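You operate a simulated robot arm through the tools that you are given. There is no shell and no other tool.

Carry out the task below with a simulated robot arm. There is one attempt and no reset: what you move stays moved.

TASK
Clamp the pot, stir the ink till the streaks are gone and close it again.
Fine: use the green paddle and stand it back in the blue cup; the clamp ends open.

It is judged by the outcome, as a careful person would: the job done as asked, and still so three seconds after it is handed in. It fails if anything else is knocked over, pushed out of place, dropped, spilled or broken.

THE ROBOT
A 7-joint arm with a two-finger parallel gripper, fixed in place. Base frame: the origin is on the floor under the middle of its stand, x ahead of it, y to its left, z up; the work surface is at about z = 820. Units: mm, rad, N and s.
With the tool pointing down near the work surface it reaches from about 420 to 900 mm from the base axis. Its first joint turns from -2.496 to 2.496 rad. Payload 3 kg.
The tool frame sits at the grasp point between the pads (the TCP): z along the fingers, y along the line on which they close. The tips reach 30 mm beyond it. The gripper opens to 94 mm. The fingers are 28 mm wide and 10 mm thick; the gripper's body (50 by 96 mm) begins 55 mm behind the TCP.
Orientation is that of the tool frame in the base frame, as a unit quaternion [x, y, z, w]. With the fingers straight down and closing along the base's y, the tool's x points along the base's -x, its y along +y and its z along -z.

THE INTERFACE
- The arm moves only by the tool drive_tool. Its argument "series" is one flat list of numbers, 6 for each row, row after row: the shift along the base's x, y, z in units of 25 mm (1.0 is 25 mm), then the turn, a rotation vector about the base's x, y, z in units of 6 degrees (1.0 is 6 degrees). In form: [x, y, z, rx, ry, rz, x, y, z, rx, ry, rz, ...]. A call has 1 to 20 rows; each row shifts and turns the commanded pose from where the row before left it. "claw" is the finger opening in mm, from 0 to 94, set as the call begins (left out, the last holds). A call with a number of a shift or a turn outside -1 to 1 is refused whole. A row lasts 0.2 s, in which the tool goes at most 50 mm and 0.15 rad; a call with a longer step from one row to the next is refused whole, and so is a gripper value outside its range. A pose out of reach is approached as far as the arm can. The call stops where the force on the tool passes 40 N (or 10 N more than at its start, if that is more) or the arm is blocked; 0.2 s more then pass. The fingers move at their own pace (about 72 mm/s each) and stop on an object; they squeeze with about 30 N. The grip force told is the motor's: it shows also when the fingers shut on nothing. Time passes only in rows, and 0.2 s behind the last, so rows that do not move let the fingers close. The reply holds the time, the measured pose of the TCP, the force on the tool along the base axes, the opening and the grip force, in the units named above and with some noise, with the torque about the TCP (base axes, N m) and any sound that the robot's microphone picked up.
- Cameras (640 x 400 px; columns grow to the right, rows downward): "scene" is fixed at [51.2, -648.4, 1606.7]; the picture's right is [0.84, -0.54, 0.00], its down [-0.28, -0.43, -0.86] and it looks along [0.47, 0.72, -0.51] (base axes); focal length 329 px, centre (320, 200). "wrist" rides on the gripper at [76, 14, -103] in the tool frame; the picture's right is [-0.18, 0.98, 0.00], its down [-0.75, -0.14, -0.64] and it looks along [-0.63, -0.12, 0.77] (tool axes); focal length 243 px, centre (320, 200). There is no depth. A picture from a camera that has moved, and an enlarged one, comes with that camera's place and axes in the base frame and with its lens.
- camera(camera): a new picture of that camera. It takes no simulated time.
- inspect(camera, box): a new picture of the part [left, top, right, bottom] of that camera's present view, enlarged. It takes no simulated time.
- finish_job(): hands the job in; it is judged then, once.

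Places have to be worked out from the pictures, the camera data and where the tool is seen. Open the gripper and draw the arm clear of the work before you hand the job in, unless the task says otherwise.

The tools are called after ">>>" as name(argument=value, ...) on one line, values as JSON. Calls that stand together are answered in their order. drive_tool: Moves the arm, as the interface text tells. Its arguments: {"type":"object","properties":{"series":{"type":"array"},"claw":{"type":"number"}},"required":["series"]} The other tools are called the same way: camera (camera) takes a picture; inspect (camera, box) takes an enlarged picture of a part of a camera's view; finish_job () hands the job in.

At the start:

```text
clock: 0.0
tcp_pos: [616.1, 205.6, 1168.3]
orientation: [0.0, 1.0, 0.0, -0.001]
wrist_force: [-0.2, -0.6, 0.0]
torque: [0.04, 0.02, 0.01]
finger_gap: 93.9
finger_force: 0.1
```

scene: 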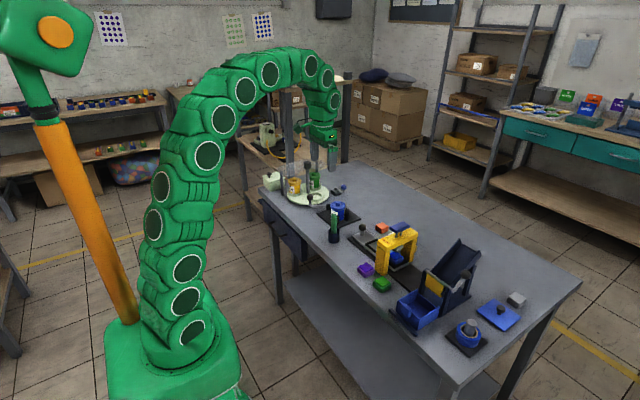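
wrist: 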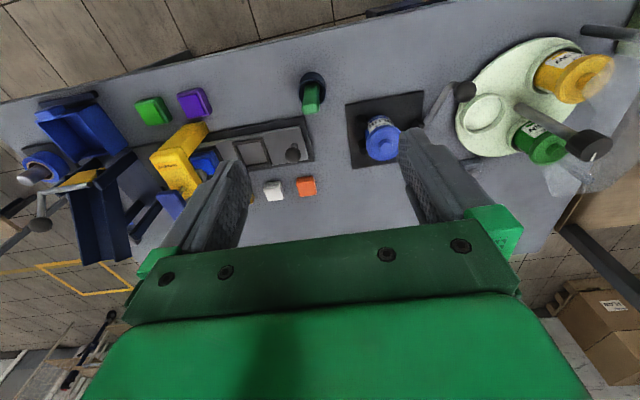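

I start by looking more closely at the table from both cameras to find the pot, clamp, paddle and cup.

>>> inspect(camera="scene", box=[250, 140, 410, 240])

>>> inspect(camera="scene", box=[340, 200, 560, 360])

>>> inspect(camera="wrist", box=[270, 20, 470, 200])

>>> inspect(camera="wrist", box=[420, 10, 640, 200])

>>> inspect(camera="wrist", box=[0, 80, 330, 280])

```text
4.00 times, centred on (330, 190) of scene
camera zoom: at [51.2, -648.4, 1606.7], right [0.84, -0.54, 0.0], down [-0.28, -0.43, -0.86], along [0.47, 0.72, -0.51], focal length 1317 px, centre (280, 240)
```

zoom: 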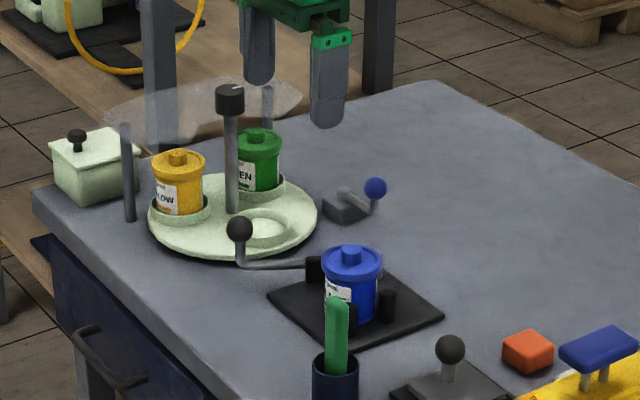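

```text
2.50 times, centred on (450, 280) of scene
camera zoom: at [51.2, -648.4, 1606.7], right [0.84, -0.54, 0.0], down [-0.28, -0.43, -0.86], along [0.47, 0.72, -0.51], focal length 823 px, centre (-5, 0)
```

zoom: 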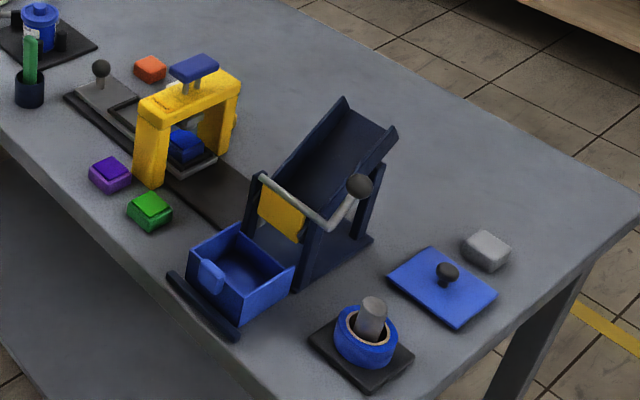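

```text
2.22 times, centred on (370, 110) of wrist
camera zoom: at [541.2, 220.1, 1270.7], right [0.18, 0.98, 0.0], down [0.75, -0.14, 0.64], along [0.63, -0.12, -0.77], focal length 539 px, centre (209, 400)
```

zoom: 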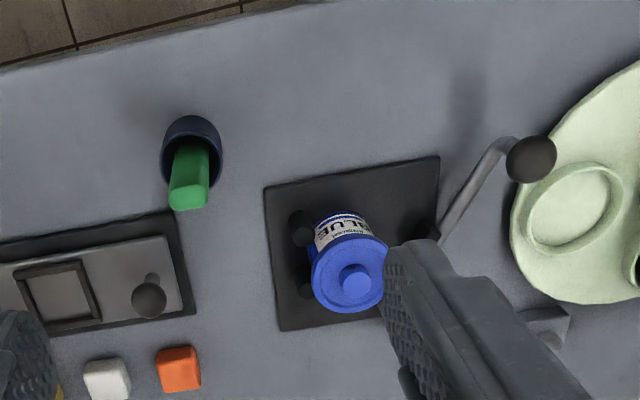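

```text
2.11 times, centred on (530, 105) of wrist
camera zoom: at [541.2, 220.1, 1270.7], right [0.18, 0.98, 0.0], down [0.75, -0.14, 0.64], along [0.63, -0.12, -0.77], focal length 511 px, centre (-122, 400)
```

zoom: 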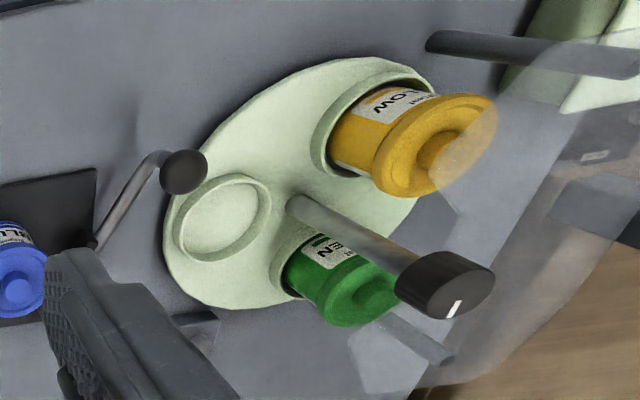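

```text
1.94 times, centred on (165, 180) of wrist
camera zoom: at [541.2, 220.1, 1270.7], right [0.18, 0.98, 0.0], down [0.75, -0.14, 0.64], along [0.63, -0.12, -0.77], focal length 470 px, centre (621, 239)
```

zoom: 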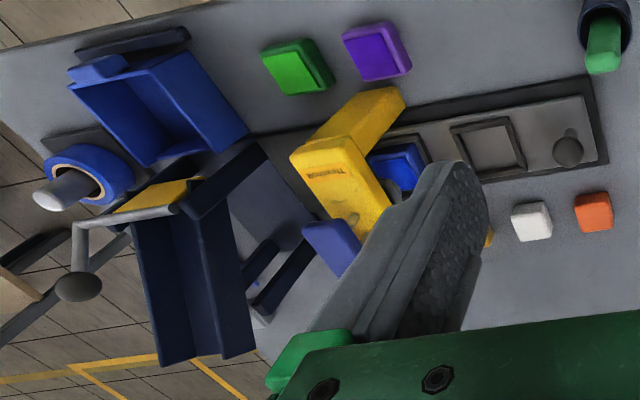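

The blue pot looks to be at about (770, 305), the green paddle's top near (656, 183, 934), and the clamp lever's knob near (686, 408, 890). I move the wrist camera lower towards the pot for a better look.

>>> drive_tool(series=[0.1, 0.6, -0.9, 0, 0, 0, 0.1, 0.6, -0.9, 0, 0, 0, 0.1, 0.6, -0.9, 0, 0, 0, 0.1, 0.6, -0.9, 0, 0, 0, 0.1, 0.6, -0.9, 0, 0, 0, 0.1, 0.6, -0.9, 0, 0, 0, 0.1, 0.6, -0.9, 0, 0, 0])

```text
clock: 1.6
tcp_pos: [632.8, 311.4, 1009.3]
orientation: [0.0, 1.0, 0.0, -0.001]
wrist_force: [0.1, 0.0, -0.5]
torque: [-0.01, -0.02, 0.0]
finger_gap: 94.3
finger_force: 0.1
```

The arm is now at (633, 311, 1009), above and short of the pot. I take a wrist picture and a closer scene picture of the clamp.

>>> camera(camera="wrist")

>>> inspect(camera="scene", box=[300, 170, 380, 220])

```text
taken
camera wrist: at [558.6, 325.5, 1112.5], right [0.18, 0.98, 0.0], down [0.75, -0.14, 0.64], along [0.63, -0.12, -0.77], focal length 243 px, centre (320, 200)
```

wrist: 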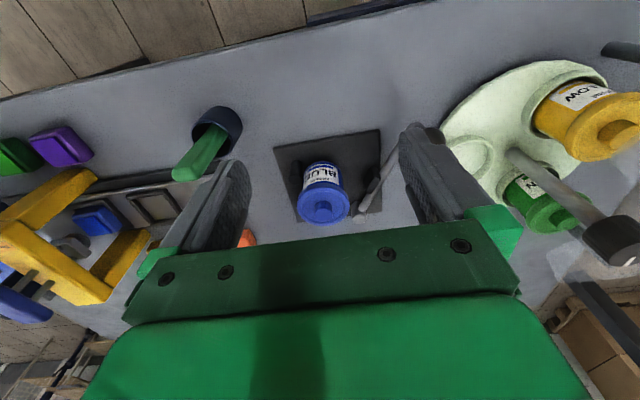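

```text
8.00 times, centred on (340, 195) of scene
camera zoom: at [51.2, -648.4, 1606.7], right [0.84, -0.54, 0.0], down [-0.28, -0.43, -0.86], along [0.47, 0.72, -0.51], focal length 2634 px, centre (160, 240)
```

zoom: 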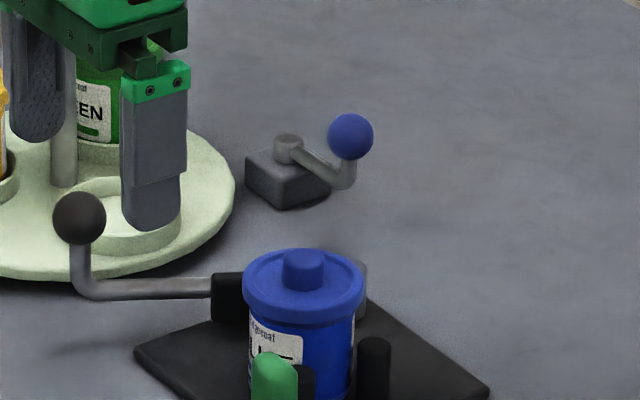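

The clamp plate, lever and pot are in view. I enlarge the wrist view on the pot, clamp and paddle.

>>> inspect(camera="wrist", box=[250, 110, 450, 235])

>>> inspect(camera="wrist", box=[150, 90, 270, 190])

>>> inspect(camera="scene", box=[310, 195, 370, 245])

```text
3.20 times, centred on (350, 172) of wrist
camera zoom: at [558.6, 325.5, 1112.5], right [0.18, 0.98, 0.0], down [0.75, -0.14, 0.64], along [0.63, -0.12, -0.77], focal length 776 px, centre (224, 288)
```

zoom: 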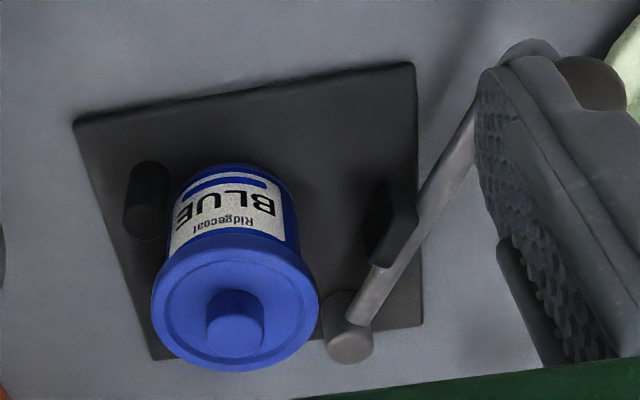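

```text
4.00 times, centred on (210, 140) of wrist
camera zoom: at [558.6, 325.5, 1112.5], right [0.18, 0.98, 0.0], down [0.75, -0.14, 0.64], along [0.63, -0.12, -0.77], focal length 970 px, centre (760, 440)
```

zoom: 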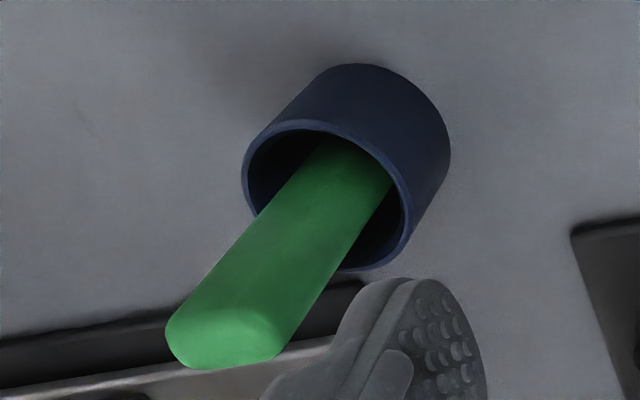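

```text
8.00 times, centred on (340, 220) of scene
camera zoom: at [51.2, -648.4, 1606.7], right [0.84, -0.54, 0.0], down [-0.28, -0.43, -0.86], along [0.47, 0.72, -0.51], focal length 2634 px, centre (160, 40)
```

zoom: 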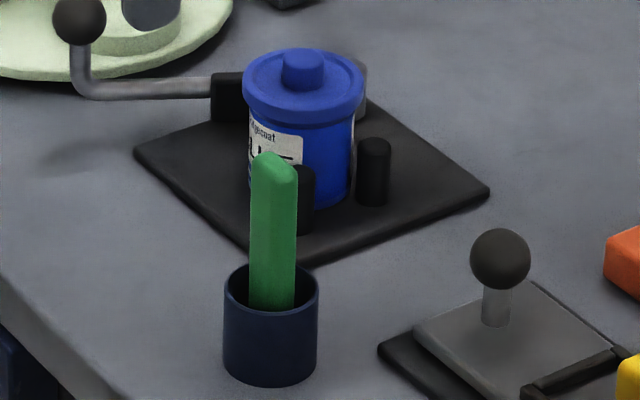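

Combining views, the lid's rim centre is about (753, 293, 884), the lever pivot about (823, 337), and the lever's black ball about (689, 415, 884). I move above the ball to check it before gripping.

>>> drive_tool(series=[0.448, 0.832, -0.3, 0, 0, 0, 0.448, 0.832, -0.3, 0, 0, 0, 0.448, 0.832, -0.3, 0, 0, 0, 0.448, 0.832, -0.3, 0, 0, 0, 0.448, 0.832, -0.3, 0, 0, 0])

>>> camera(camera="wrist")

>>> inspect(camera="wrist", box=[220, 80, 420, 235])

>>> inspect(camera="scene", box=[290, 150, 370, 220])

```text
clock: 2.8
tcp_pos: [689.8, 413.1, 970.6]
orientation: [0.001, 1.0, -0.001, -0.001]
wrist_force: [-0.3, 0.3, -0.5]
torque: [0.01, 0.0, 0.05]
finger_gap: 93.9
finger_force: 0.0
```

```text
taken
camera wrist: at [614.7, 429.2, 1074.2], right [0.18, 0.98, 0.0], down [0.75, -0.14, 0.64], along [0.63, -0.12, -0.77], focal length 243 px, centre (320, 200)
```

wrist: 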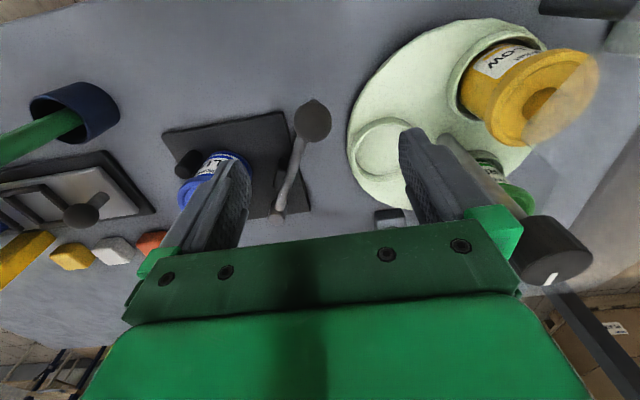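

```text
2.58 times, centred on (320, 158) of wrist
camera zoom: at [614.7, 429.2, 1074.2], right [0.18, 0.98, 0.0], down [0.75, -0.14, 0.64], along [0.63, -0.12, -0.77], focal length 626 px, centre (320, 310)
```

zoom: 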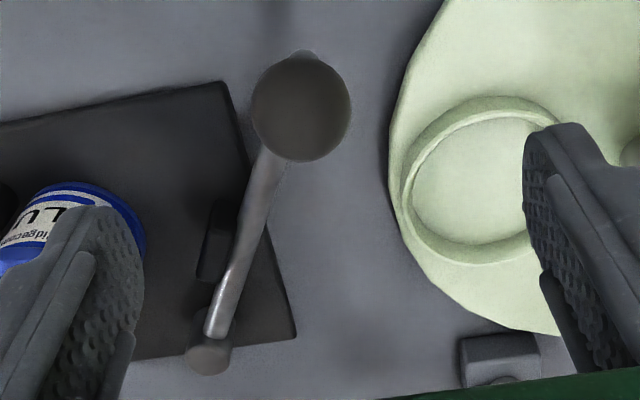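

```text
5.71 times, centred on (330, 185) of scene
camera zoom: at [51.2, -648.4, 1606.7], right [0.84, -0.54, 0.0], down [-0.28, -0.43, -0.86], along [0.47, 0.72, -0.51], focal length 1881 px, centre (263, 286)
```

zoom: 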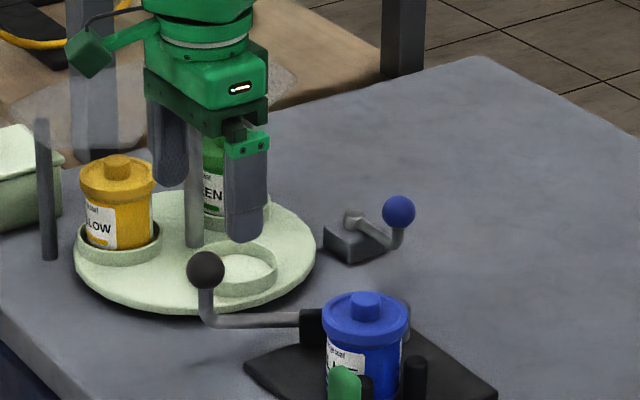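

The ball is at about (687, 410, 889), roughly 30 mm across, right below the tool. I narrow the gripper to 58 mm and descend around it.

>>> drive_tool(series=[-0.1, -0.12, 0, 0, 0, 0, 0, 0, -0.8, 0, 0, 0, 0, 0, -0.8, 0, 0, 0, 0, 0, -0.8, 0, 0, 0, 0, 0, -0.8, 0, 0, 0], claw=58)

>>> camera(camera="wrist")

>>> inspect(camera="scene", box=[290, 160, 370, 220])

```text
clock: 4.0
tcp_pos: [686.5, 410.5, 892.6]
orientation: [0.0, 1.0, 0.0, 0.0]
wrist_force: [0.1, 0.5, 0.2]
torque: [0.02, 0.0, -0.02]
finger_gap: 58.2
finger_force: 0.1
```

```text
taken
camera wrist: at [611.4, 425.6, 995.4], right [0.18, 0.98, 0.0], down [0.75, -0.14, 0.64], along [0.63, -0.12, -0.77], focal length 243 px, centre (320, 200)
```

wrist: 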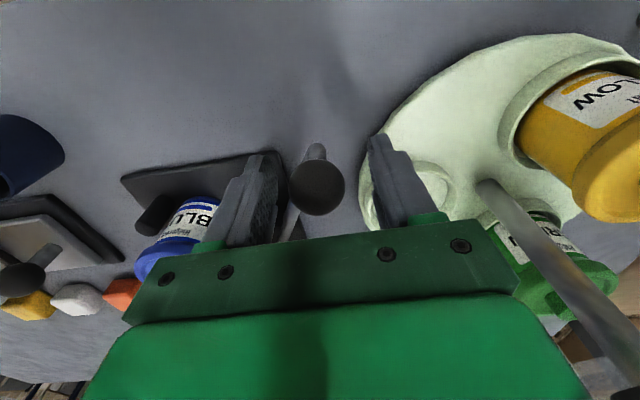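

```text
6.67 times, centred on (330, 190) of scene
camera zoom: at [51.2, -648.4, 1606.7], right [0.84, -0.54, 0.0], down [-0.28, -0.43, -0.86], along [0.47, 0.72, -0.51], focal length 2195 px, centre (253, 267)
```

zoom: 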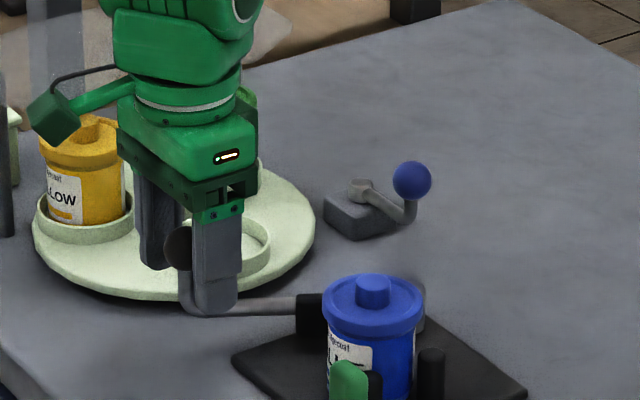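

The ball sits centred between the fingers in both views. I close on it without moving.

>>> drive_tool(series=[0, 0, -0.1, 0, 0, 0, 0, 0, 0, 0, 0, 0, 0, 0, 0, 0, 0, 0, 0, 0, 0, 0, 0, 0], claw=10)

```text
clock: 5.0
tcp_pos: [686.3, 410.3, 889.9]
orientation: [0.0, 1.0, -0.001, 0.0]
wrist_force: [-0.7, -15.0, 8.5]
torque: [-0.01, 0.25, -0.06]
finger_gap: 29.3
finger_force: 44.6
```

The ball is gripped (gap 29 mm). I swing the lever along an arc about the pivot, toward the pot, in small steps and watch the force.

>>> drive_tool(series=[-0.152, -0.284, 0, 0, 0, 0, -0.136, -0.288, 0, 0, 0, 0, -0.12, -0.296, 0, 0, 0, 0, -0.108, -0.304, 0, 0, 0, 0])

>>> inspect(camera="scene", box=[290, 160, 370, 220])

>>> camera(camera="wrist")

```text
clock: 6.0
tcp_pos: [673.3, 382.1, 889.2]
orientation: [-0.001, 1.0, -0.001, -0.001]
wrist_force: [-13.9, 5.8, -0.9]
torque: [-0.04, 0.09, 0.36]
finger_gap: 29.3
finger_force: 45.0
```

```text
6.67 times, centred on (330, 190) of scene
camera zoom: at [51.2, -648.4, 1606.7], right [0.84, -0.54, 0.0], down [-0.28, -0.43, -0.86], along [0.47, 0.72, -0.51], focal length 2195 px, centre (253, 267)
```

zoom: 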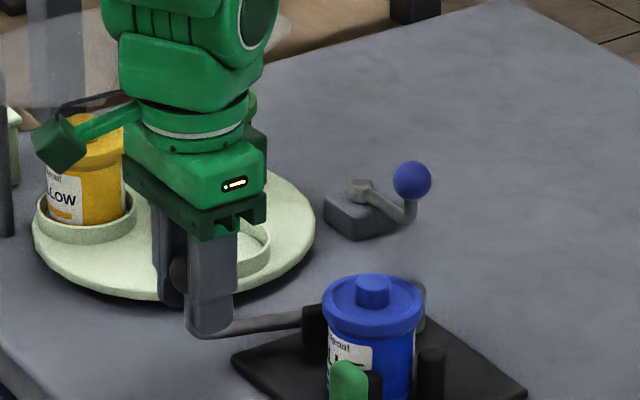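

```text
taken
camera wrist: at [599.1, 396.8, 992.9], right [0.18, 0.98, 0.0], down [0.76, -0.14, 0.64], along [0.63, -0.12, -0.77], focal length 243 px, centre (320, 200)
```

wrist: 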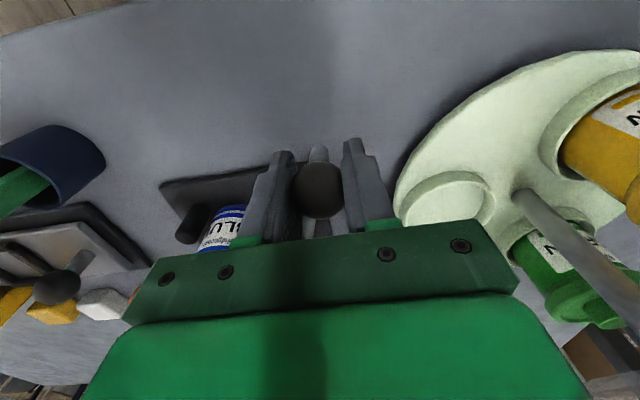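

The lever follows; the sideways force (-14 N in x) says my arc is a bit short radially, so I add a little -x and continue.

>>> drive_tool(series=[-0.2, -0.29, 0, 0, 0, 0, -0.12, -0.3, 0, 0, 0, 0, -0.07, -0.31, 0, 0, 0, 0])

>>> inspect(camera="scene", box=[290, 160, 370, 220])

>>> camera(camera="wrist")

```text
clock: 6.8
tcp_pos: [665.7, 356.6, 888.9]
orientation: [0.0, 1.0, 0.0, 0.002]
wrist_force: [28.2, -4.5, -11.8]
torque: [0.01, -0.4, 0.07]
finger_gap: 29.3
finger_force: 45.3
```

```text
6.67 times, centred on (330, 190) of scene
camera zoom: at [51.2, -648.4, 1606.7], right [0.84, -0.54, 0.0], down [-0.28, -0.43, -0.86], along [0.47, 0.72, -0.51], focal length 2195 px, centre (253, 267)
```

zoom: 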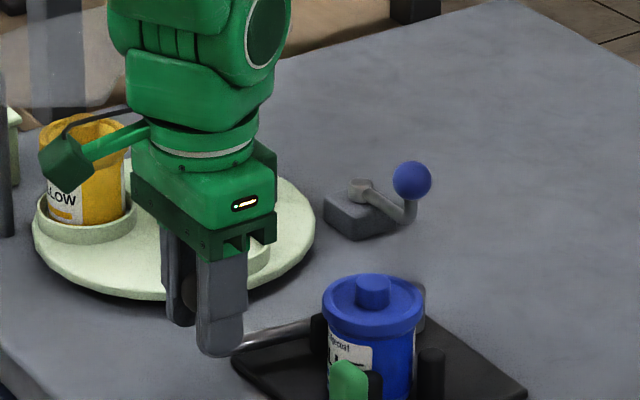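

```text
taken
camera wrist: at [591.0, 372.9, 992.7], right [0.18, 0.98, 0.0], down [0.75, -0.14, 0.64], along [0.63, -0.12, -0.76], focal length 243 px, centre (320, 200)
```

wrist: 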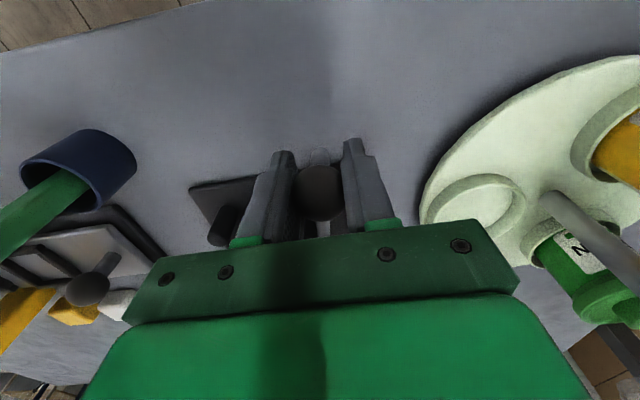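

Now the force is +28 N in x, so I overshot radially by about 2 mm; I correct that and continue the swing in short steps.

>>> drive_tool(series=[0.11, -0.3, 0, 0, 0, 0, -0.02, -0.16, 0, 0, 0, 0])

>>> inspect(camera="scene", box=[300, 170, 380, 230])

```text
clock: 7.4
tcp_pos: [665.2, 348.5, 890.6]
orientation: [0.0, 1.0, -0.001, -0.001]
wrist_force: [-28.8, 0.3, 7.9]
torque: [-0.07, -0.03, 0.07]
finger_gap: 28.9
finger_force: 45.1
```

```text
6.67 times, centred on (340, 200) of scene
camera zoom: at [51.2, -648.4, 1606.7], right [0.84, -0.54, 0.0], down [-0.28, -0.43, -0.86], along [0.47, 0.72, -0.51], focal length 2195 px, centre (187, 200)
```

zoom: 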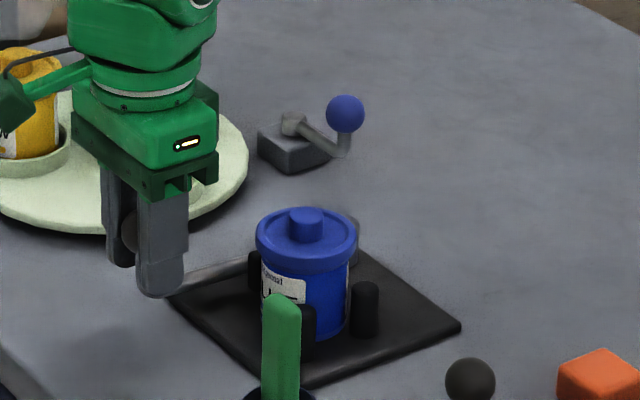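

The lever moves freely but gripping makes the radial constraint stiff. I loosen the fingers to 38 mm so the +y finger alone pushes the ball and it can slide along x.

>>> drive_tool(series=[0, 0, 0, 0, 0, 0, 0, 0, 0, 0, 0, 0], claw=38)

>>> drive_tool(series=[0, -0.2, 0, 0, 0, 0, 0, -0.2, 0, 0, 0, 0])

>>> inspect(camera="scene", box=[300, 170, 380, 230])

>>> camera(camera="wrist")

```text
clock: 8.0
tcp_pos: [668.1, 347.5, 890.3]
orientation: [0.0, 1.0, -0.001, 0.0]
wrist_force: [-0.7, -2.8, 0.4]
torque: [0.0, -0.01, 0.03]
finger_gap: 39.2
finger_force: 1.6
```

```text
clock: 8.6
tcp_pos: [666.8, 337.5, 889.0]
orientation: [0.0, 1.0, 0.0, -0.001]
wrist_force: [-0.8, -2.1, -0.7]
torque: [0.03, 0.0, -0.03]
finger_gap: 39.4
finger_force: 0.9
```

```text
6.67 times, centred on (340, 200) of scene
camera zoom: at [51.2, -648.4, 1606.7], right [0.84, -0.54, 0.0], down [-0.28, -0.43, -0.86], along [0.47, 0.72, -0.51], focal length 2195 px, centre (187, 200)
```

zoom: 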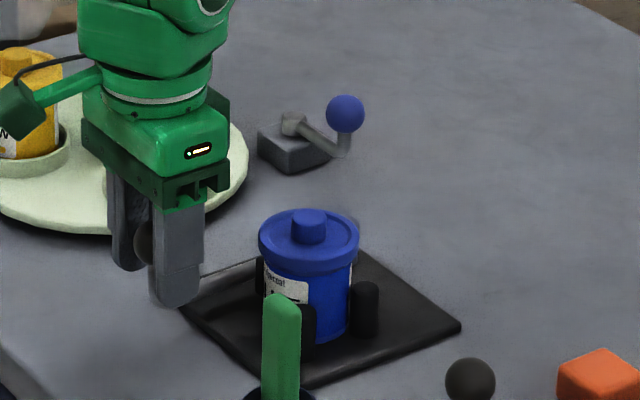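

```text
taken
camera wrist: at [591.7, 352.4, 993.0], right [0.18, 0.98, 0.0], down [0.75, -0.14, 0.64], along [0.63, -0.12, -0.77], focal length 243 px, centre (320, 200)
```

wrist: 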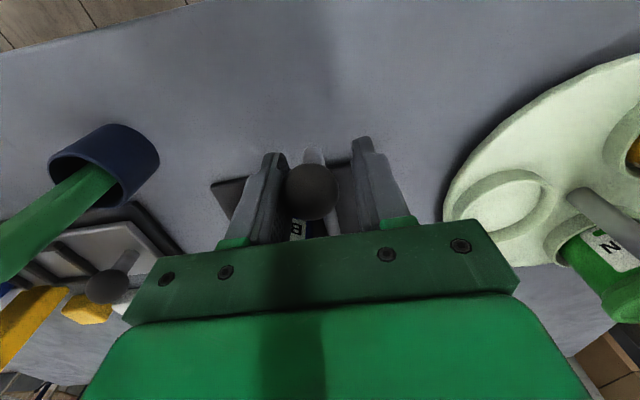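

The ball rests against the -y finger, so the lever is now being drawn toward closed on its own. I keep going -y gently to let it follow.

>>> drive_tool(series=[0, -0.2, 0, 0, 0, 0, 0, -0.2, 0, 0, 0, 0])

>>> inspect(camera="scene", box=[300, 170, 380, 230])

>>> camera(camera="wrist")

```text
clock: 9.2
tcp_pos: [666.0, 328.1, 889.6]
orientation: [0.0, 1.0, 0.0, 0.0]
wrist_force: [-1.0, 0.1, -0.6]
torque: [0.03, -0.02, 0.0]
finger_gap: 38.2
finger_force: 0.0
```

```text
6.67 times, centred on (340, 200) of scene
camera zoom: at [51.2, -648.4, 1606.7], right [0.84, -0.54, 0.0], down [-0.28, -0.43, -0.86], along [0.47, 0.72, -0.51], focal length 2195 px, centre (187, 200)
```

zoom: 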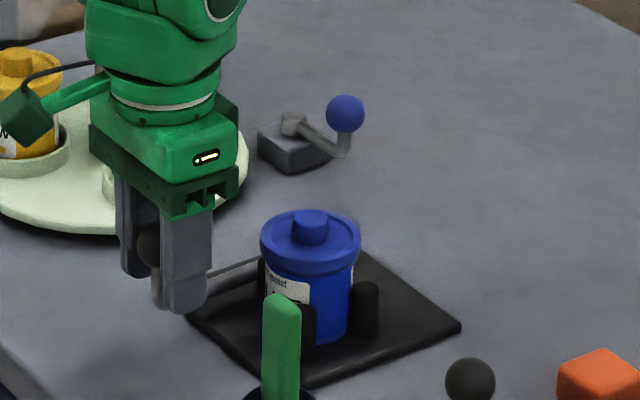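

```text
taken
camera wrist: at [591.4, 342.9, 993.1], right [0.18, 0.98, 0.0], down [0.75, -0.14, 0.64], along [0.63, -0.12, -0.77], focal length 243 px, centre (320, 200)
```

wrist: 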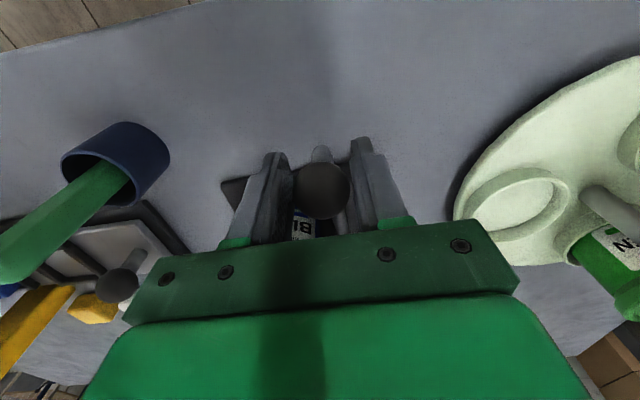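

The ball is now free between the fingers at y≈329, having come to rest on its own. I push it slightly further -y to feel whether the clamp is tight.

>>> drive_tool(series=[0, -0.12, 0, 0, 0, 0, 0, -0.08, 0, 0, 0, 0, 0, 0, 0, 0, 0, 0])

>>> camera(camera="wrist")

>>> inspect(camera="scene", box=[300, 170, 380, 230])

```text
clock: 10.0
tcp_pos: [667.1, 323.6, 889.6]
orientation: [0.0, 1.0, 0.0, 0.0]
wrist_force: [-1.9, 4.4, 0.0]
torque: [-0.05, -0.01, 0.03]
finger_gap: 40.2
finger_force: 2.1
```

```text
taken
camera wrist: at [591.9, 338.0, 993.0], right [0.18, 0.98, 0.0], down [0.75, -0.14, 0.64], along [0.63, -0.12, -0.77], focal length 243 px, centre (320, 200)
```

wrist: 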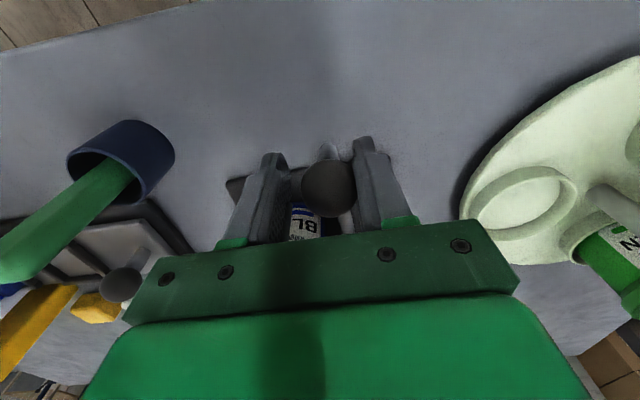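

```text
6.67 times, centred on (340, 200) of scene
camera zoom: at [51.2, -648.4, 1606.7], right [0.84, -0.54, 0.0], down [-0.28, -0.43, -0.86], along [0.47, 0.72, -0.51], focal length 2195 px, centre (187, 200)
```

zoom: 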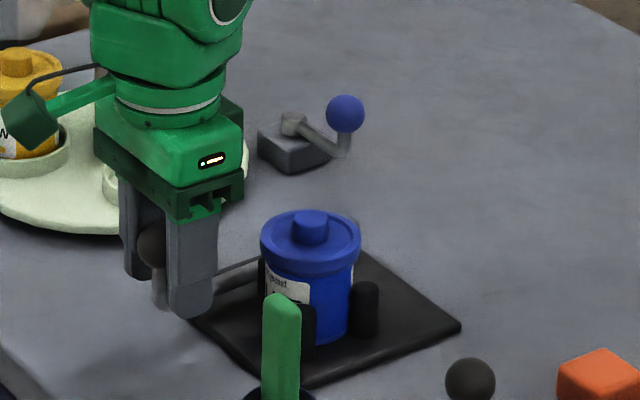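

The lever resists with about 4 N at ball y≈328, and the pot sits against its posts. I press a few mm more to make sure it is firmly seated.

>>> drive_tool(series=[0, -0.12, 0, 0, 0, 0, 0, -0.12, 0, 0, 0, 0, 0, 0, 0, 0, 0, 0])

>>> inspect(camera="wrist", box=[220, 120, 420, 245])

```text
clock: 10.8
tcp_pos: [666.7, 318.0, 890.5]
orientation: [0.0, 1.0, 0.0, 0.001]
wrist_force: [-2.3, 18.6, 7.2]
torque: [0.08, -0.01, 0.05]
finger_gap: 48.3
finger_force: 9.0
```

```text
3.20 times, centred on (320, 182) of wrist
camera zoom: at [591.8, 332.5, 992.8], right [0.18, 0.98, 0.0], down [0.75, -0.14, 0.64], along [0.63, -0.12, -0.77], focal length 776 px, centre (320, 256)
```

zoom: 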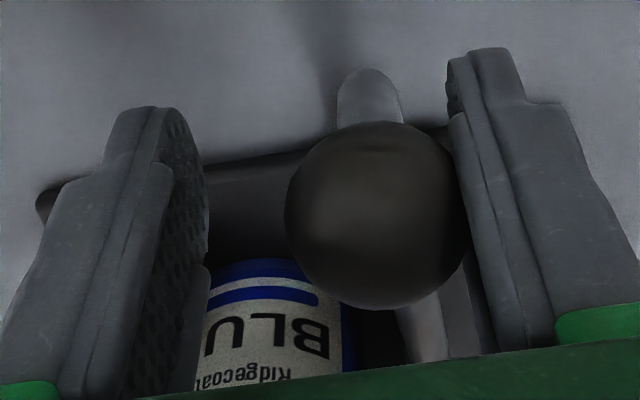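

The lever holds at y≈328 even with 18 N, so the pot is clamped. I re-centre over the ball, and lift straight up.

>>> drive_tool(series=[0, 0.2, 0, 0, 0, 0, 0, 0.2, 0, 0, 0, 0, 0, 0, 0, 0, 0, 0], claw=50)

>>> drive_tool(series=[0, 0, 0.8, 0, 0, 0, 0, 0, 0.8, 0, 0, 0, 0, 0, 0.8, 0, 0, 0, 0, 0, 0.8, 0, 0, 0, 0, 0, 0.8, 0, 0, 0])

>>> camera(camera="wrist")

>>> inspect(camera="scene", box=[300, 170, 380, 230])

```text
clock: 11.6
tcp_pos: [667.1, 327.1, 889.7]
orientation: [0.0, 1.0, 0.0, 0.0]
wrist_force: [0.8, -0.3, 1.3]
torque: [-0.01, 0.02, -0.02]
finger_gap: 49.8
finger_force: 0.2
```

```text
clock: 12.8
tcp_pos: [666.8, 329.0, 989.7]
orientation: [0.001, 1.0, 0.001, 0.0]
wrist_force: [-0.3, -0.2, -0.8]
torque: [0.03, 0.01, 0.0]
finger_gap: 50.2
finger_force: 0.1
```

```text
taken
camera wrist: at [591.5, 342.7, 1093.0], right [0.18, 0.98, 0.0], down [0.75, -0.14, 0.64], along [0.63, -0.12, -0.77], focal length 243 px, centre (320, 200)
```

wrist: 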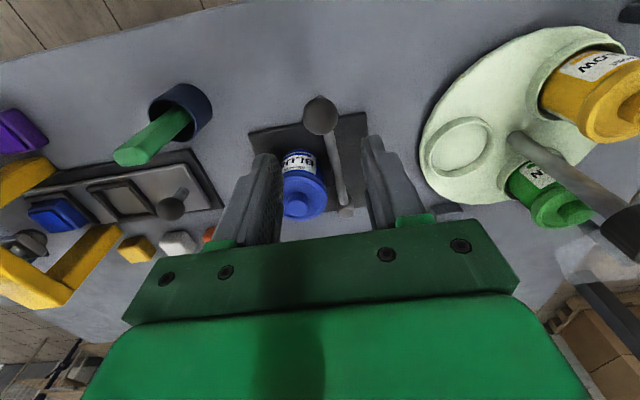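

```text
6.67 times, centred on (340, 200) of scene
camera zoom: at [51.2, -648.4, 1606.7], right [0.84, -0.54, 0.0], down [-0.28, -0.43, -0.86], along [0.47, 0.72, -0.51], focal length 2195 px, centre (187, 200)
```

zoom: 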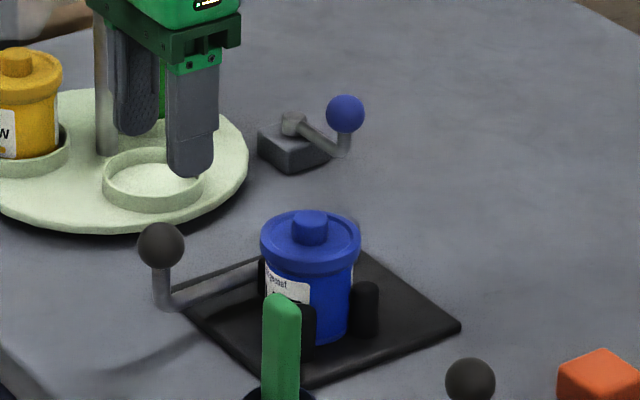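

The lever stays closed on its own. Now I enlarge both views on the lid to locate its new position.

>>> inspect(camera="wrist", box=[230, 90, 390, 230])

>>> inspect(camera="scene", box=[320, 190, 370, 220])

```text
2.86 times, centred on (310, 160) of wrist
camera zoom: at [591.5, 342.7, 1093.0], right [0.18, 0.98, 0.0], down [0.75, -0.14, 0.64], along [0.63, -0.12, -0.77], focal length 693 px, centre (349, 314)
```

zoom: 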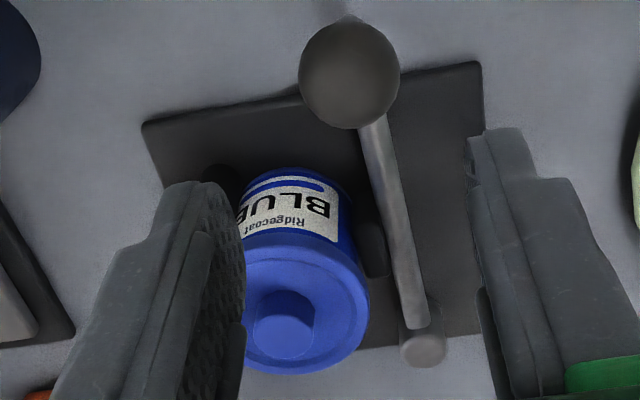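

```text
12.80 times, centred on (345, 205) of scene
camera zoom: at [51.2, -648.4, 1606.7], right [0.84, -0.54, 0.0], down [-0.28, -0.43, -0.86], along [0.47, 0.72, -0.51], focal length 4214 px, centre (0, 136)
```

zoom: 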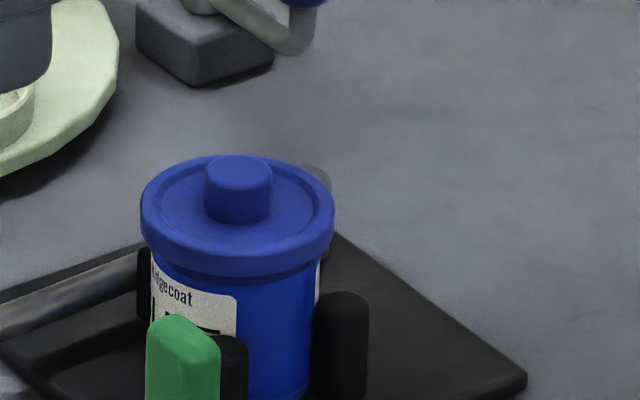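

The lid's centre is now about (753, 288), rim top z≈884, with a 22 mm knob topping out near z≈896. I move over it, partly descend and check alignment.

>>> drive_tool(series=[0.69, -0.325, 0, 0, 0, 0, 0.69, -0.325, 0, 0, 0, 0, 0.69, -0.325, 0, 0, 0, 0, 0.69, -0.325, 0, 0, 0, 0, 0.69, -0.325, 0, 0, 0, 0, 0, 0, -0.7, 0, 0, 0], claw=42)

>>> camera(camera="wrist")

>>> inspect(camera="scene", box=[310, 170, 390, 230])

```text
clock: 14.2
tcp_pos: [751.6, 287.9, 971.5]
orientation: [0.001, 1.0, 0.0, 0.001]
wrist_force: [-0.2, 0.7, -0.5]
torque: [-0.01, 0.01, 0.0]
finger_gap: 41.8
finger_force: 0.1
```

```text
taken
camera wrist: at [676.6, 302.0, 1075.1], right [0.18, 0.98, 0.0], down [0.75, -0.14, 0.64], along [0.63, -0.12, -0.77], focal length 243 px, centre (320, 200)
```

wrist: 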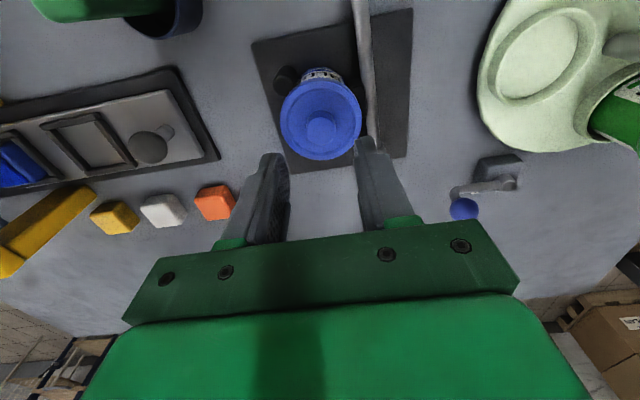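

```text
6.67 times, centred on (350, 200) of scene
camera zoom: at [51.2, -648.4, 1606.7], right [0.84, -0.54, 0.0], down [-0.28, -0.43, -0.86], along [0.47, 0.72, -0.51], focal length 2195 px, centre (120, 200)
```

zoom: 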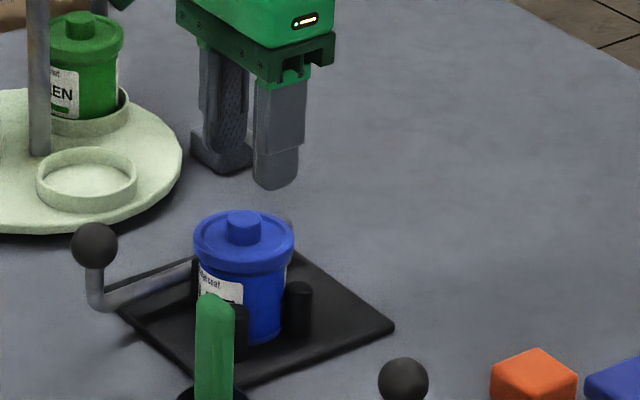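

The knob is at (752, 288.6), directly below the tool. I descend so the tips surround the knob, just above the lid plane.

>>> drive_tool(series=[0, 0, -0.7, 0, 0, 0, 0, 0, -0.7, 0, 0, 0, 0, 0, -0.5, 0, 0, 0, 0, 0, -0.2, 0, 0, 0])

>>> inspect(camera="wrist", box=[220, 110, 420, 245])

>>> inspect(camera="scene", box=[320, 180, 370, 220])

```text
clock: 15.2
tcp_pos: [752.5, 286.8, 923.6]
orientation: [0.0, 1.0, 0.001, 0.003]
wrist_force: [-7.9, -3.9, 17.1]
torque: [-0.23, 0.29, -0.02]
finger_gap: 42.1
finger_force: 0.2
stopped in row 4: the force on the tool passed its limit at 49 N (the readings are from after the stop); the commanded pose is now the measured one
```

```text
2.96 times, centred on (320, 178) of wrist
camera zoom: at [676.4, 301.7, 1027.3], right [0.18, 0.98, 0.0], down [0.75, -0.14, 0.65], along [0.63, -0.12, -0.76], focal length 719 px, centre (320, 267)
```

zoom: 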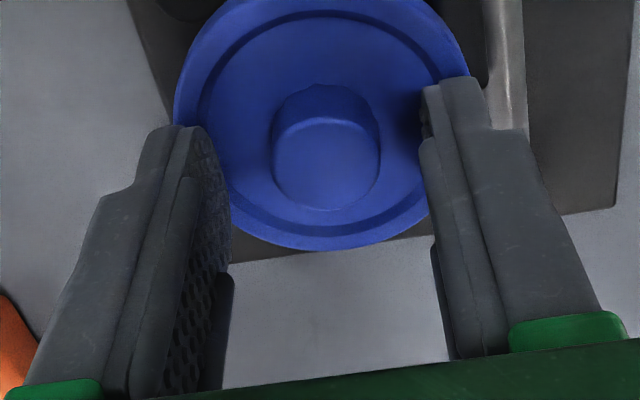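

```text
10.00 times, centred on (345, 200) of scene
camera zoom: at [51.2, -648.4, 1606.7], right [0.84, -0.54, 0.0], down [-0.28, -0.43, -0.86], along [0.47, 0.72, -0.51], focal length 3292 px, centre (70, 200)
```

zoom: 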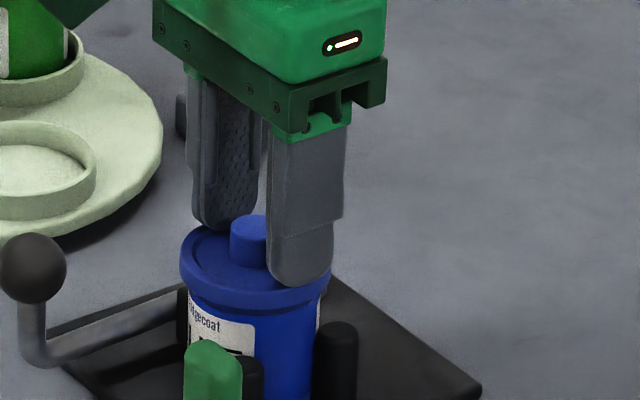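

The tips touched the raised rim at z≈891, so the lid is ~5 mm higher than I figured. I back up slightly and close partway so the fingers fit inside the rim.

>>> drive_tool(series=[0, 0.03, 0.15, 0, 0, 0, 0, 0, 0, 0, 0, 0], claw=27)

>>> drive_tool(series=[0, 0, -0.1, 0, 0, 0, 0, 0, -0.1, 0, 0, 0])

>>> inspect(camera="wrist", box=[220, 110, 420, 245])

>>> inspect(camera="scene", box=[320, 180, 370, 220])

```text
clock: 15.8
tcp_pos: [752.2, 288.0, 926.7]
orientation: [0.001, 1.0, 0.0, 0.001]
wrist_force: [-0.2, -0.9, -0.5]
torque: [0.0, 0.04, 0.01]
finger_gap: 27.3
finger_force: 0.1
```

```text
clock: 16.4
tcp_pos: [751.8, 287.5, 924.1]
orientation: [0.001, 1.0, 0.001, 0.003]
wrist_force: [-8.2, -3.9, 26.4]
torque: [-0.15, 0.4, -0.01]
finger_gap: 27.0
finger_force: 0.0
```

```text
2.96 times, centred on (320, 178) of wrist
camera zoom: at [676.9, 302.2, 1026.9], right [0.18, 0.98, 0.0], down [0.75, -0.14, 0.65], along [0.64, -0.12, -0.76], focal length 719 px, centre (320, 267)
```

zoom: 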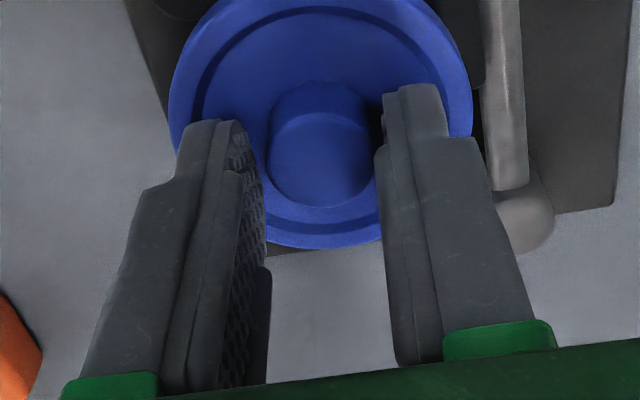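

```text
10.00 times, centred on (345, 200) of scene
camera zoom: at [51.2, -648.4, 1606.7], right [0.84, -0.54, 0.0], down [-0.28, -0.43, -0.86], along [0.47, 0.72, -0.51], focal length 3292 px, centre (70, 200)
```

zoom: 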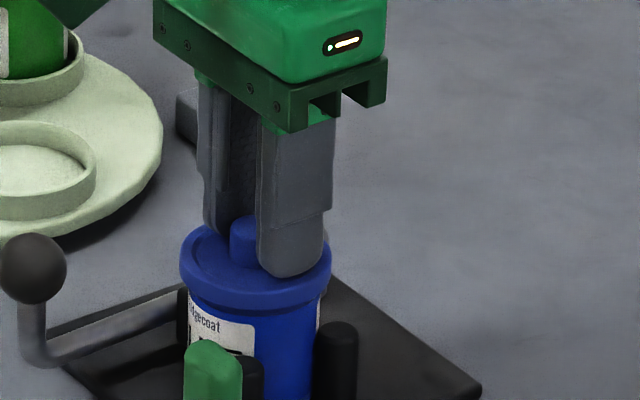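

The tips now rest on the lid plane around the knob (26 N). I ease up 1.5 mm and close on the knob.

>>> drive_tool(series=[0, 0, 0.09, 0, 0, 0, 0, 0, 0, 0, 0, 0, 0, 0, 0, 0, 0, 0], claw=5)

```text
clock: 17.2
tcp_pos: [752.1, 287.1, 925.1]
orientation: [-0.001, 1.0, 0.001, 0.002]
wrist_force: [11.0, 6.8, 10.5]
torque: [0.43, -0.39, 0.0]
finger_gap: 15.4
finger_force: 29.8
```

The gap is 15 mm, less than the expected 22 mm, so I check with pictures how the knob is held.

>>> inspect(camera="wrist", box=[220, 110, 420, 245])

>>> inspect(camera="scene", box=[320, 180, 370, 220])

>>> drive_tool(series=[0, 0, 0, 0, 0, 0])

```text
2.96 times, centred on (320, 178) of wrist
camera zoom: at [677.0, 302.1, 1027.8], right [0.18, 0.98, 0.0], down [0.75, -0.14, 0.65], along [0.63, -0.12, -0.76], focal length 719 px, centre (320, 267)
```

zoom: 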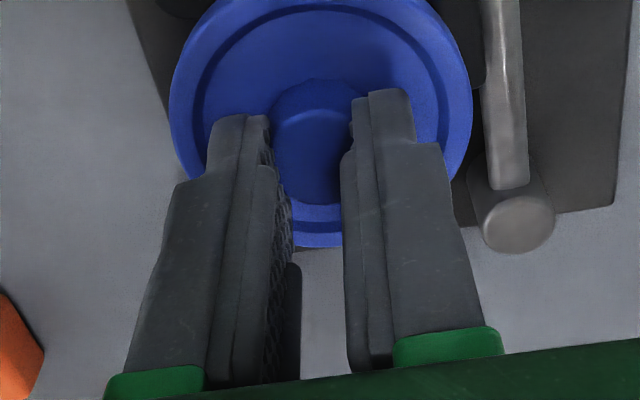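

```text
10.00 times, centred on (345, 200) of scene
camera zoom: at [51.2, -648.4, 1606.7], right [0.84, -0.54, 0.0], down [-0.28, -0.43, -0.86], along [0.47, 0.72, -0.51], focal length 3292 px, centre (70, 200)
```

zoom: 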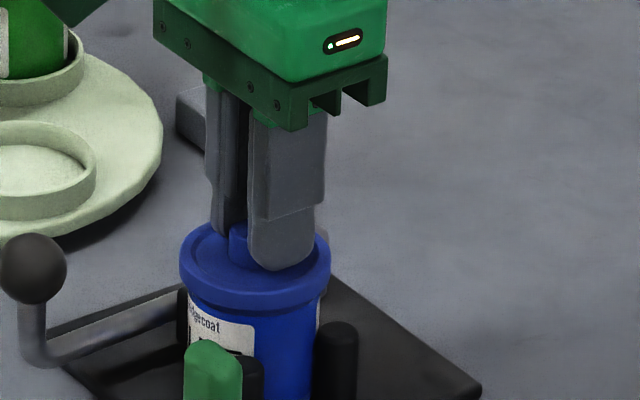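

```text
clock: 17.6
tcp_pos: [753.2, 286.1, 925.2]
orientation: [-0.001, 1.0, 0.001, 0.001]
wrist_force: [11.9, 4.8, 11.7]
torque: [0.12, -0.33, -0.01]
finger_gap: 15.3
finger_force: 29.5
```

The tips are stepped back from the pads, so a 15 mm reading fits the 22 mm knob; it is held at 30 N. I pull up gently in small steps and watch the force.

>>> drive_tool(series=[-0.02, 0.03, 0.05, 0, 0, 0, 0, 0, 0.05, 0, 0, 0])

>>> drive_tool(series=[0, 0, 0.05, 0, 0, 0, 0, 0, 0.05, 0, 0, 0])

>>> inspect(camera="scene", box=[320, 180, 370, 220])

```text
clock: 18.2
tcp_pos: [752.1, 289.8, 925.2]
orientation: [0.0, 1.0, 0.0, 0.001]
wrist_force: [1.2, -0.7, -0.8]
torque: [0.0, 0.01, 0.0]
finger_gap: 15.3
finger_force: 29.8
heard: snap
```

```text
clock: 18.8
tcp_pos: [751.5, 288.9, 928.7]
orientation: [-0.001, 1.0, 0.0, 0.001]
wrist_force: [-0.7, 0.5, -1.2]
torque: [-0.03, -0.01, 0.0]
finger_gap: 15.1
finger_force: 30.2
```

```text
10.00 times, centred on (345, 200) of scene
camera zoom: at [51.2, -648.4, 1606.7], right [0.84, -0.54, 0.0], down [-0.28, -0.43, -0.86], along [0.47, 0.72, -0.51], focal length 3292 px, centre (70, 200)
```

zoom: 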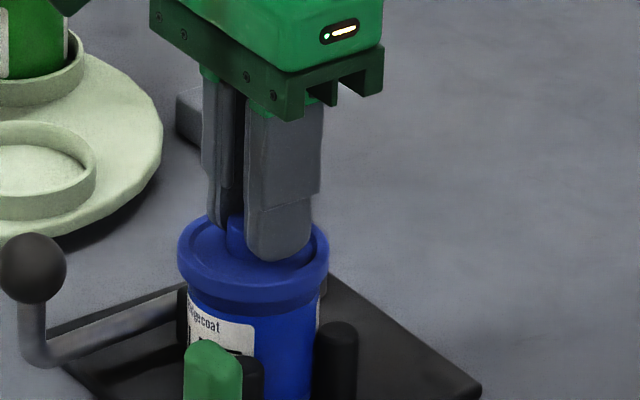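

A snap was heard: it is a snap-on lid and it has come free. I lift it straight up slowly.

>>> drive_tool(series=[0, 0, 0.2, 0, 0, 0, 0, 0, 0.4, 0, 0, 0, 0, 0, 0.6, 0, 0, 0, 0, 0, 0.6, 0, 0, 0, 0, 0, 0.6, 0, 0, 0])

>>> camera(camera="wrist")

>>> inspect(camera="scene", box=[310, 170, 390, 230])

```text
clock: 20.0
tcp_pos: [749.8, 288.8, 989.0]
orientation: [0.0, 1.0, 0.0, 0.002]
wrist_force: [0.5, 0.3, -0.3]
torque: [-0.03, 0.03, -0.01]
finger_gap: 15.2
finger_force: 29.7
```

```text
taken
camera wrist: at [675.5, 303.6, 1092.6], right [0.18, 0.98, 0.0], down [0.75, -0.14, 0.64], along [0.63, -0.12, -0.76], focal length 243 px, centre (320, 200)
```

wrist: 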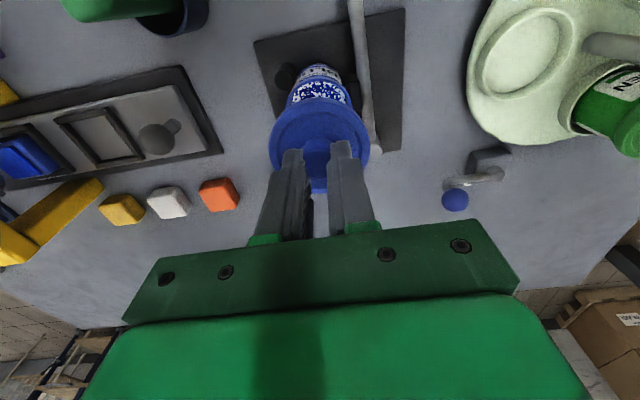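

```text
6.67 times, centred on (350, 200) of scene
camera zoom: at [51.2, -648.4, 1606.7], right [0.84, -0.54, 0.0], down [-0.28, -0.43, -0.86], along [0.47, 0.72, -0.51], focal length 2195 px, centre (120, 200)
```

zoom: 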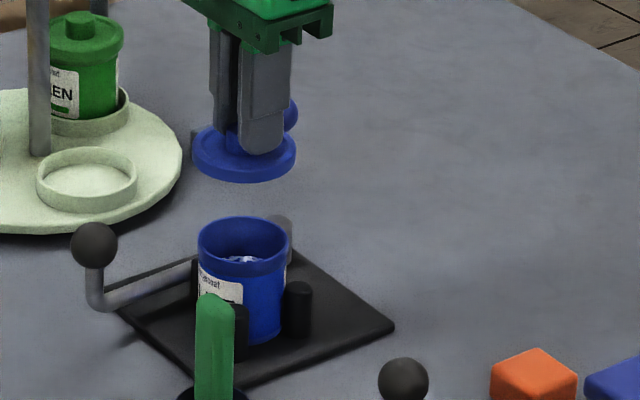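

The lid came off cleanly and the open pot shows blue ink with pale streaks. I'll lay the lid on the bare table near (862, 198), between the clamp plate's corner and the orange block; I move there at height first.

>>> drive_tool(series=[0.75, -0.605, 0, 0, 0, 0, 0.75, -0.605, 0, 0, 0, 0, 0.75, -0.605, 0, 0, 0, 0, 0.75, -0.605, 0, 0, 0, 0, 0.75, -0.605, 0, 0, 0, 0, 0.75, -0.605, 0, 0, 0, 0, 0, 0, -0.8, 0, 0, 0, 0, 0, -0.8, 0, 0, 0])

>>> camera(camera="wrist")

>>> inspect(camera="scene", box=[320, 180, 420, 250])

```text
clock: 21.8
tcp_pos: [864.7, 196.9, 951.0]
orientation: [-0.001, 1.0, 0.0, 0.002]
wrist_force: [0.8, -0.1, 0.0]
torque: [-0.03, -0.01, 0.01]
finger_gap: 15.1
finger_force: 30.0
```

```text
taken
camera wrist: at [789.6, 211.7, 1053.1], right [0.18, 0.98, 0.0], down [0.75, -0.14, 0.64], along [0.63, -0.12, -0.76], focal length 243 px, centre (320, 200)
```

wrist: 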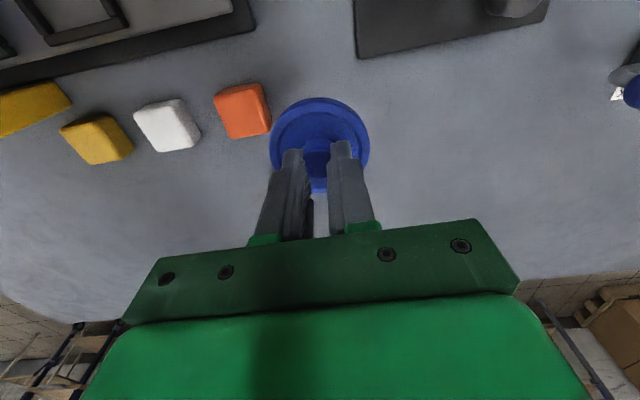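

```text
5.71 times, centred on (370, 215) of scene
camera zoom: at [51.2, -648.4, 1606.7], right [0.84, -0.54, 0.0], down [-0.28, -0.43, -0.86], along [0.47, 0.72, -0.51], focal length 1881 px, centre (34, 114)
```

zoom: 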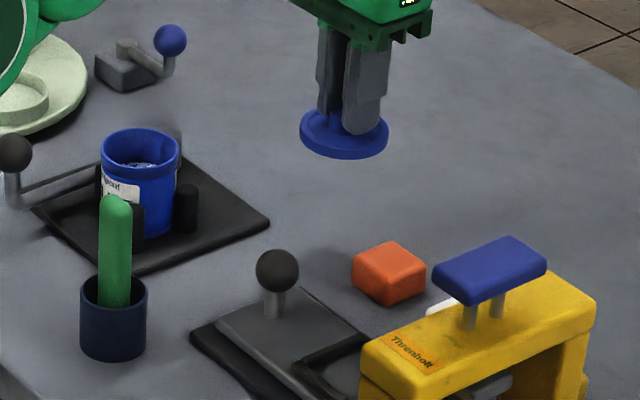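

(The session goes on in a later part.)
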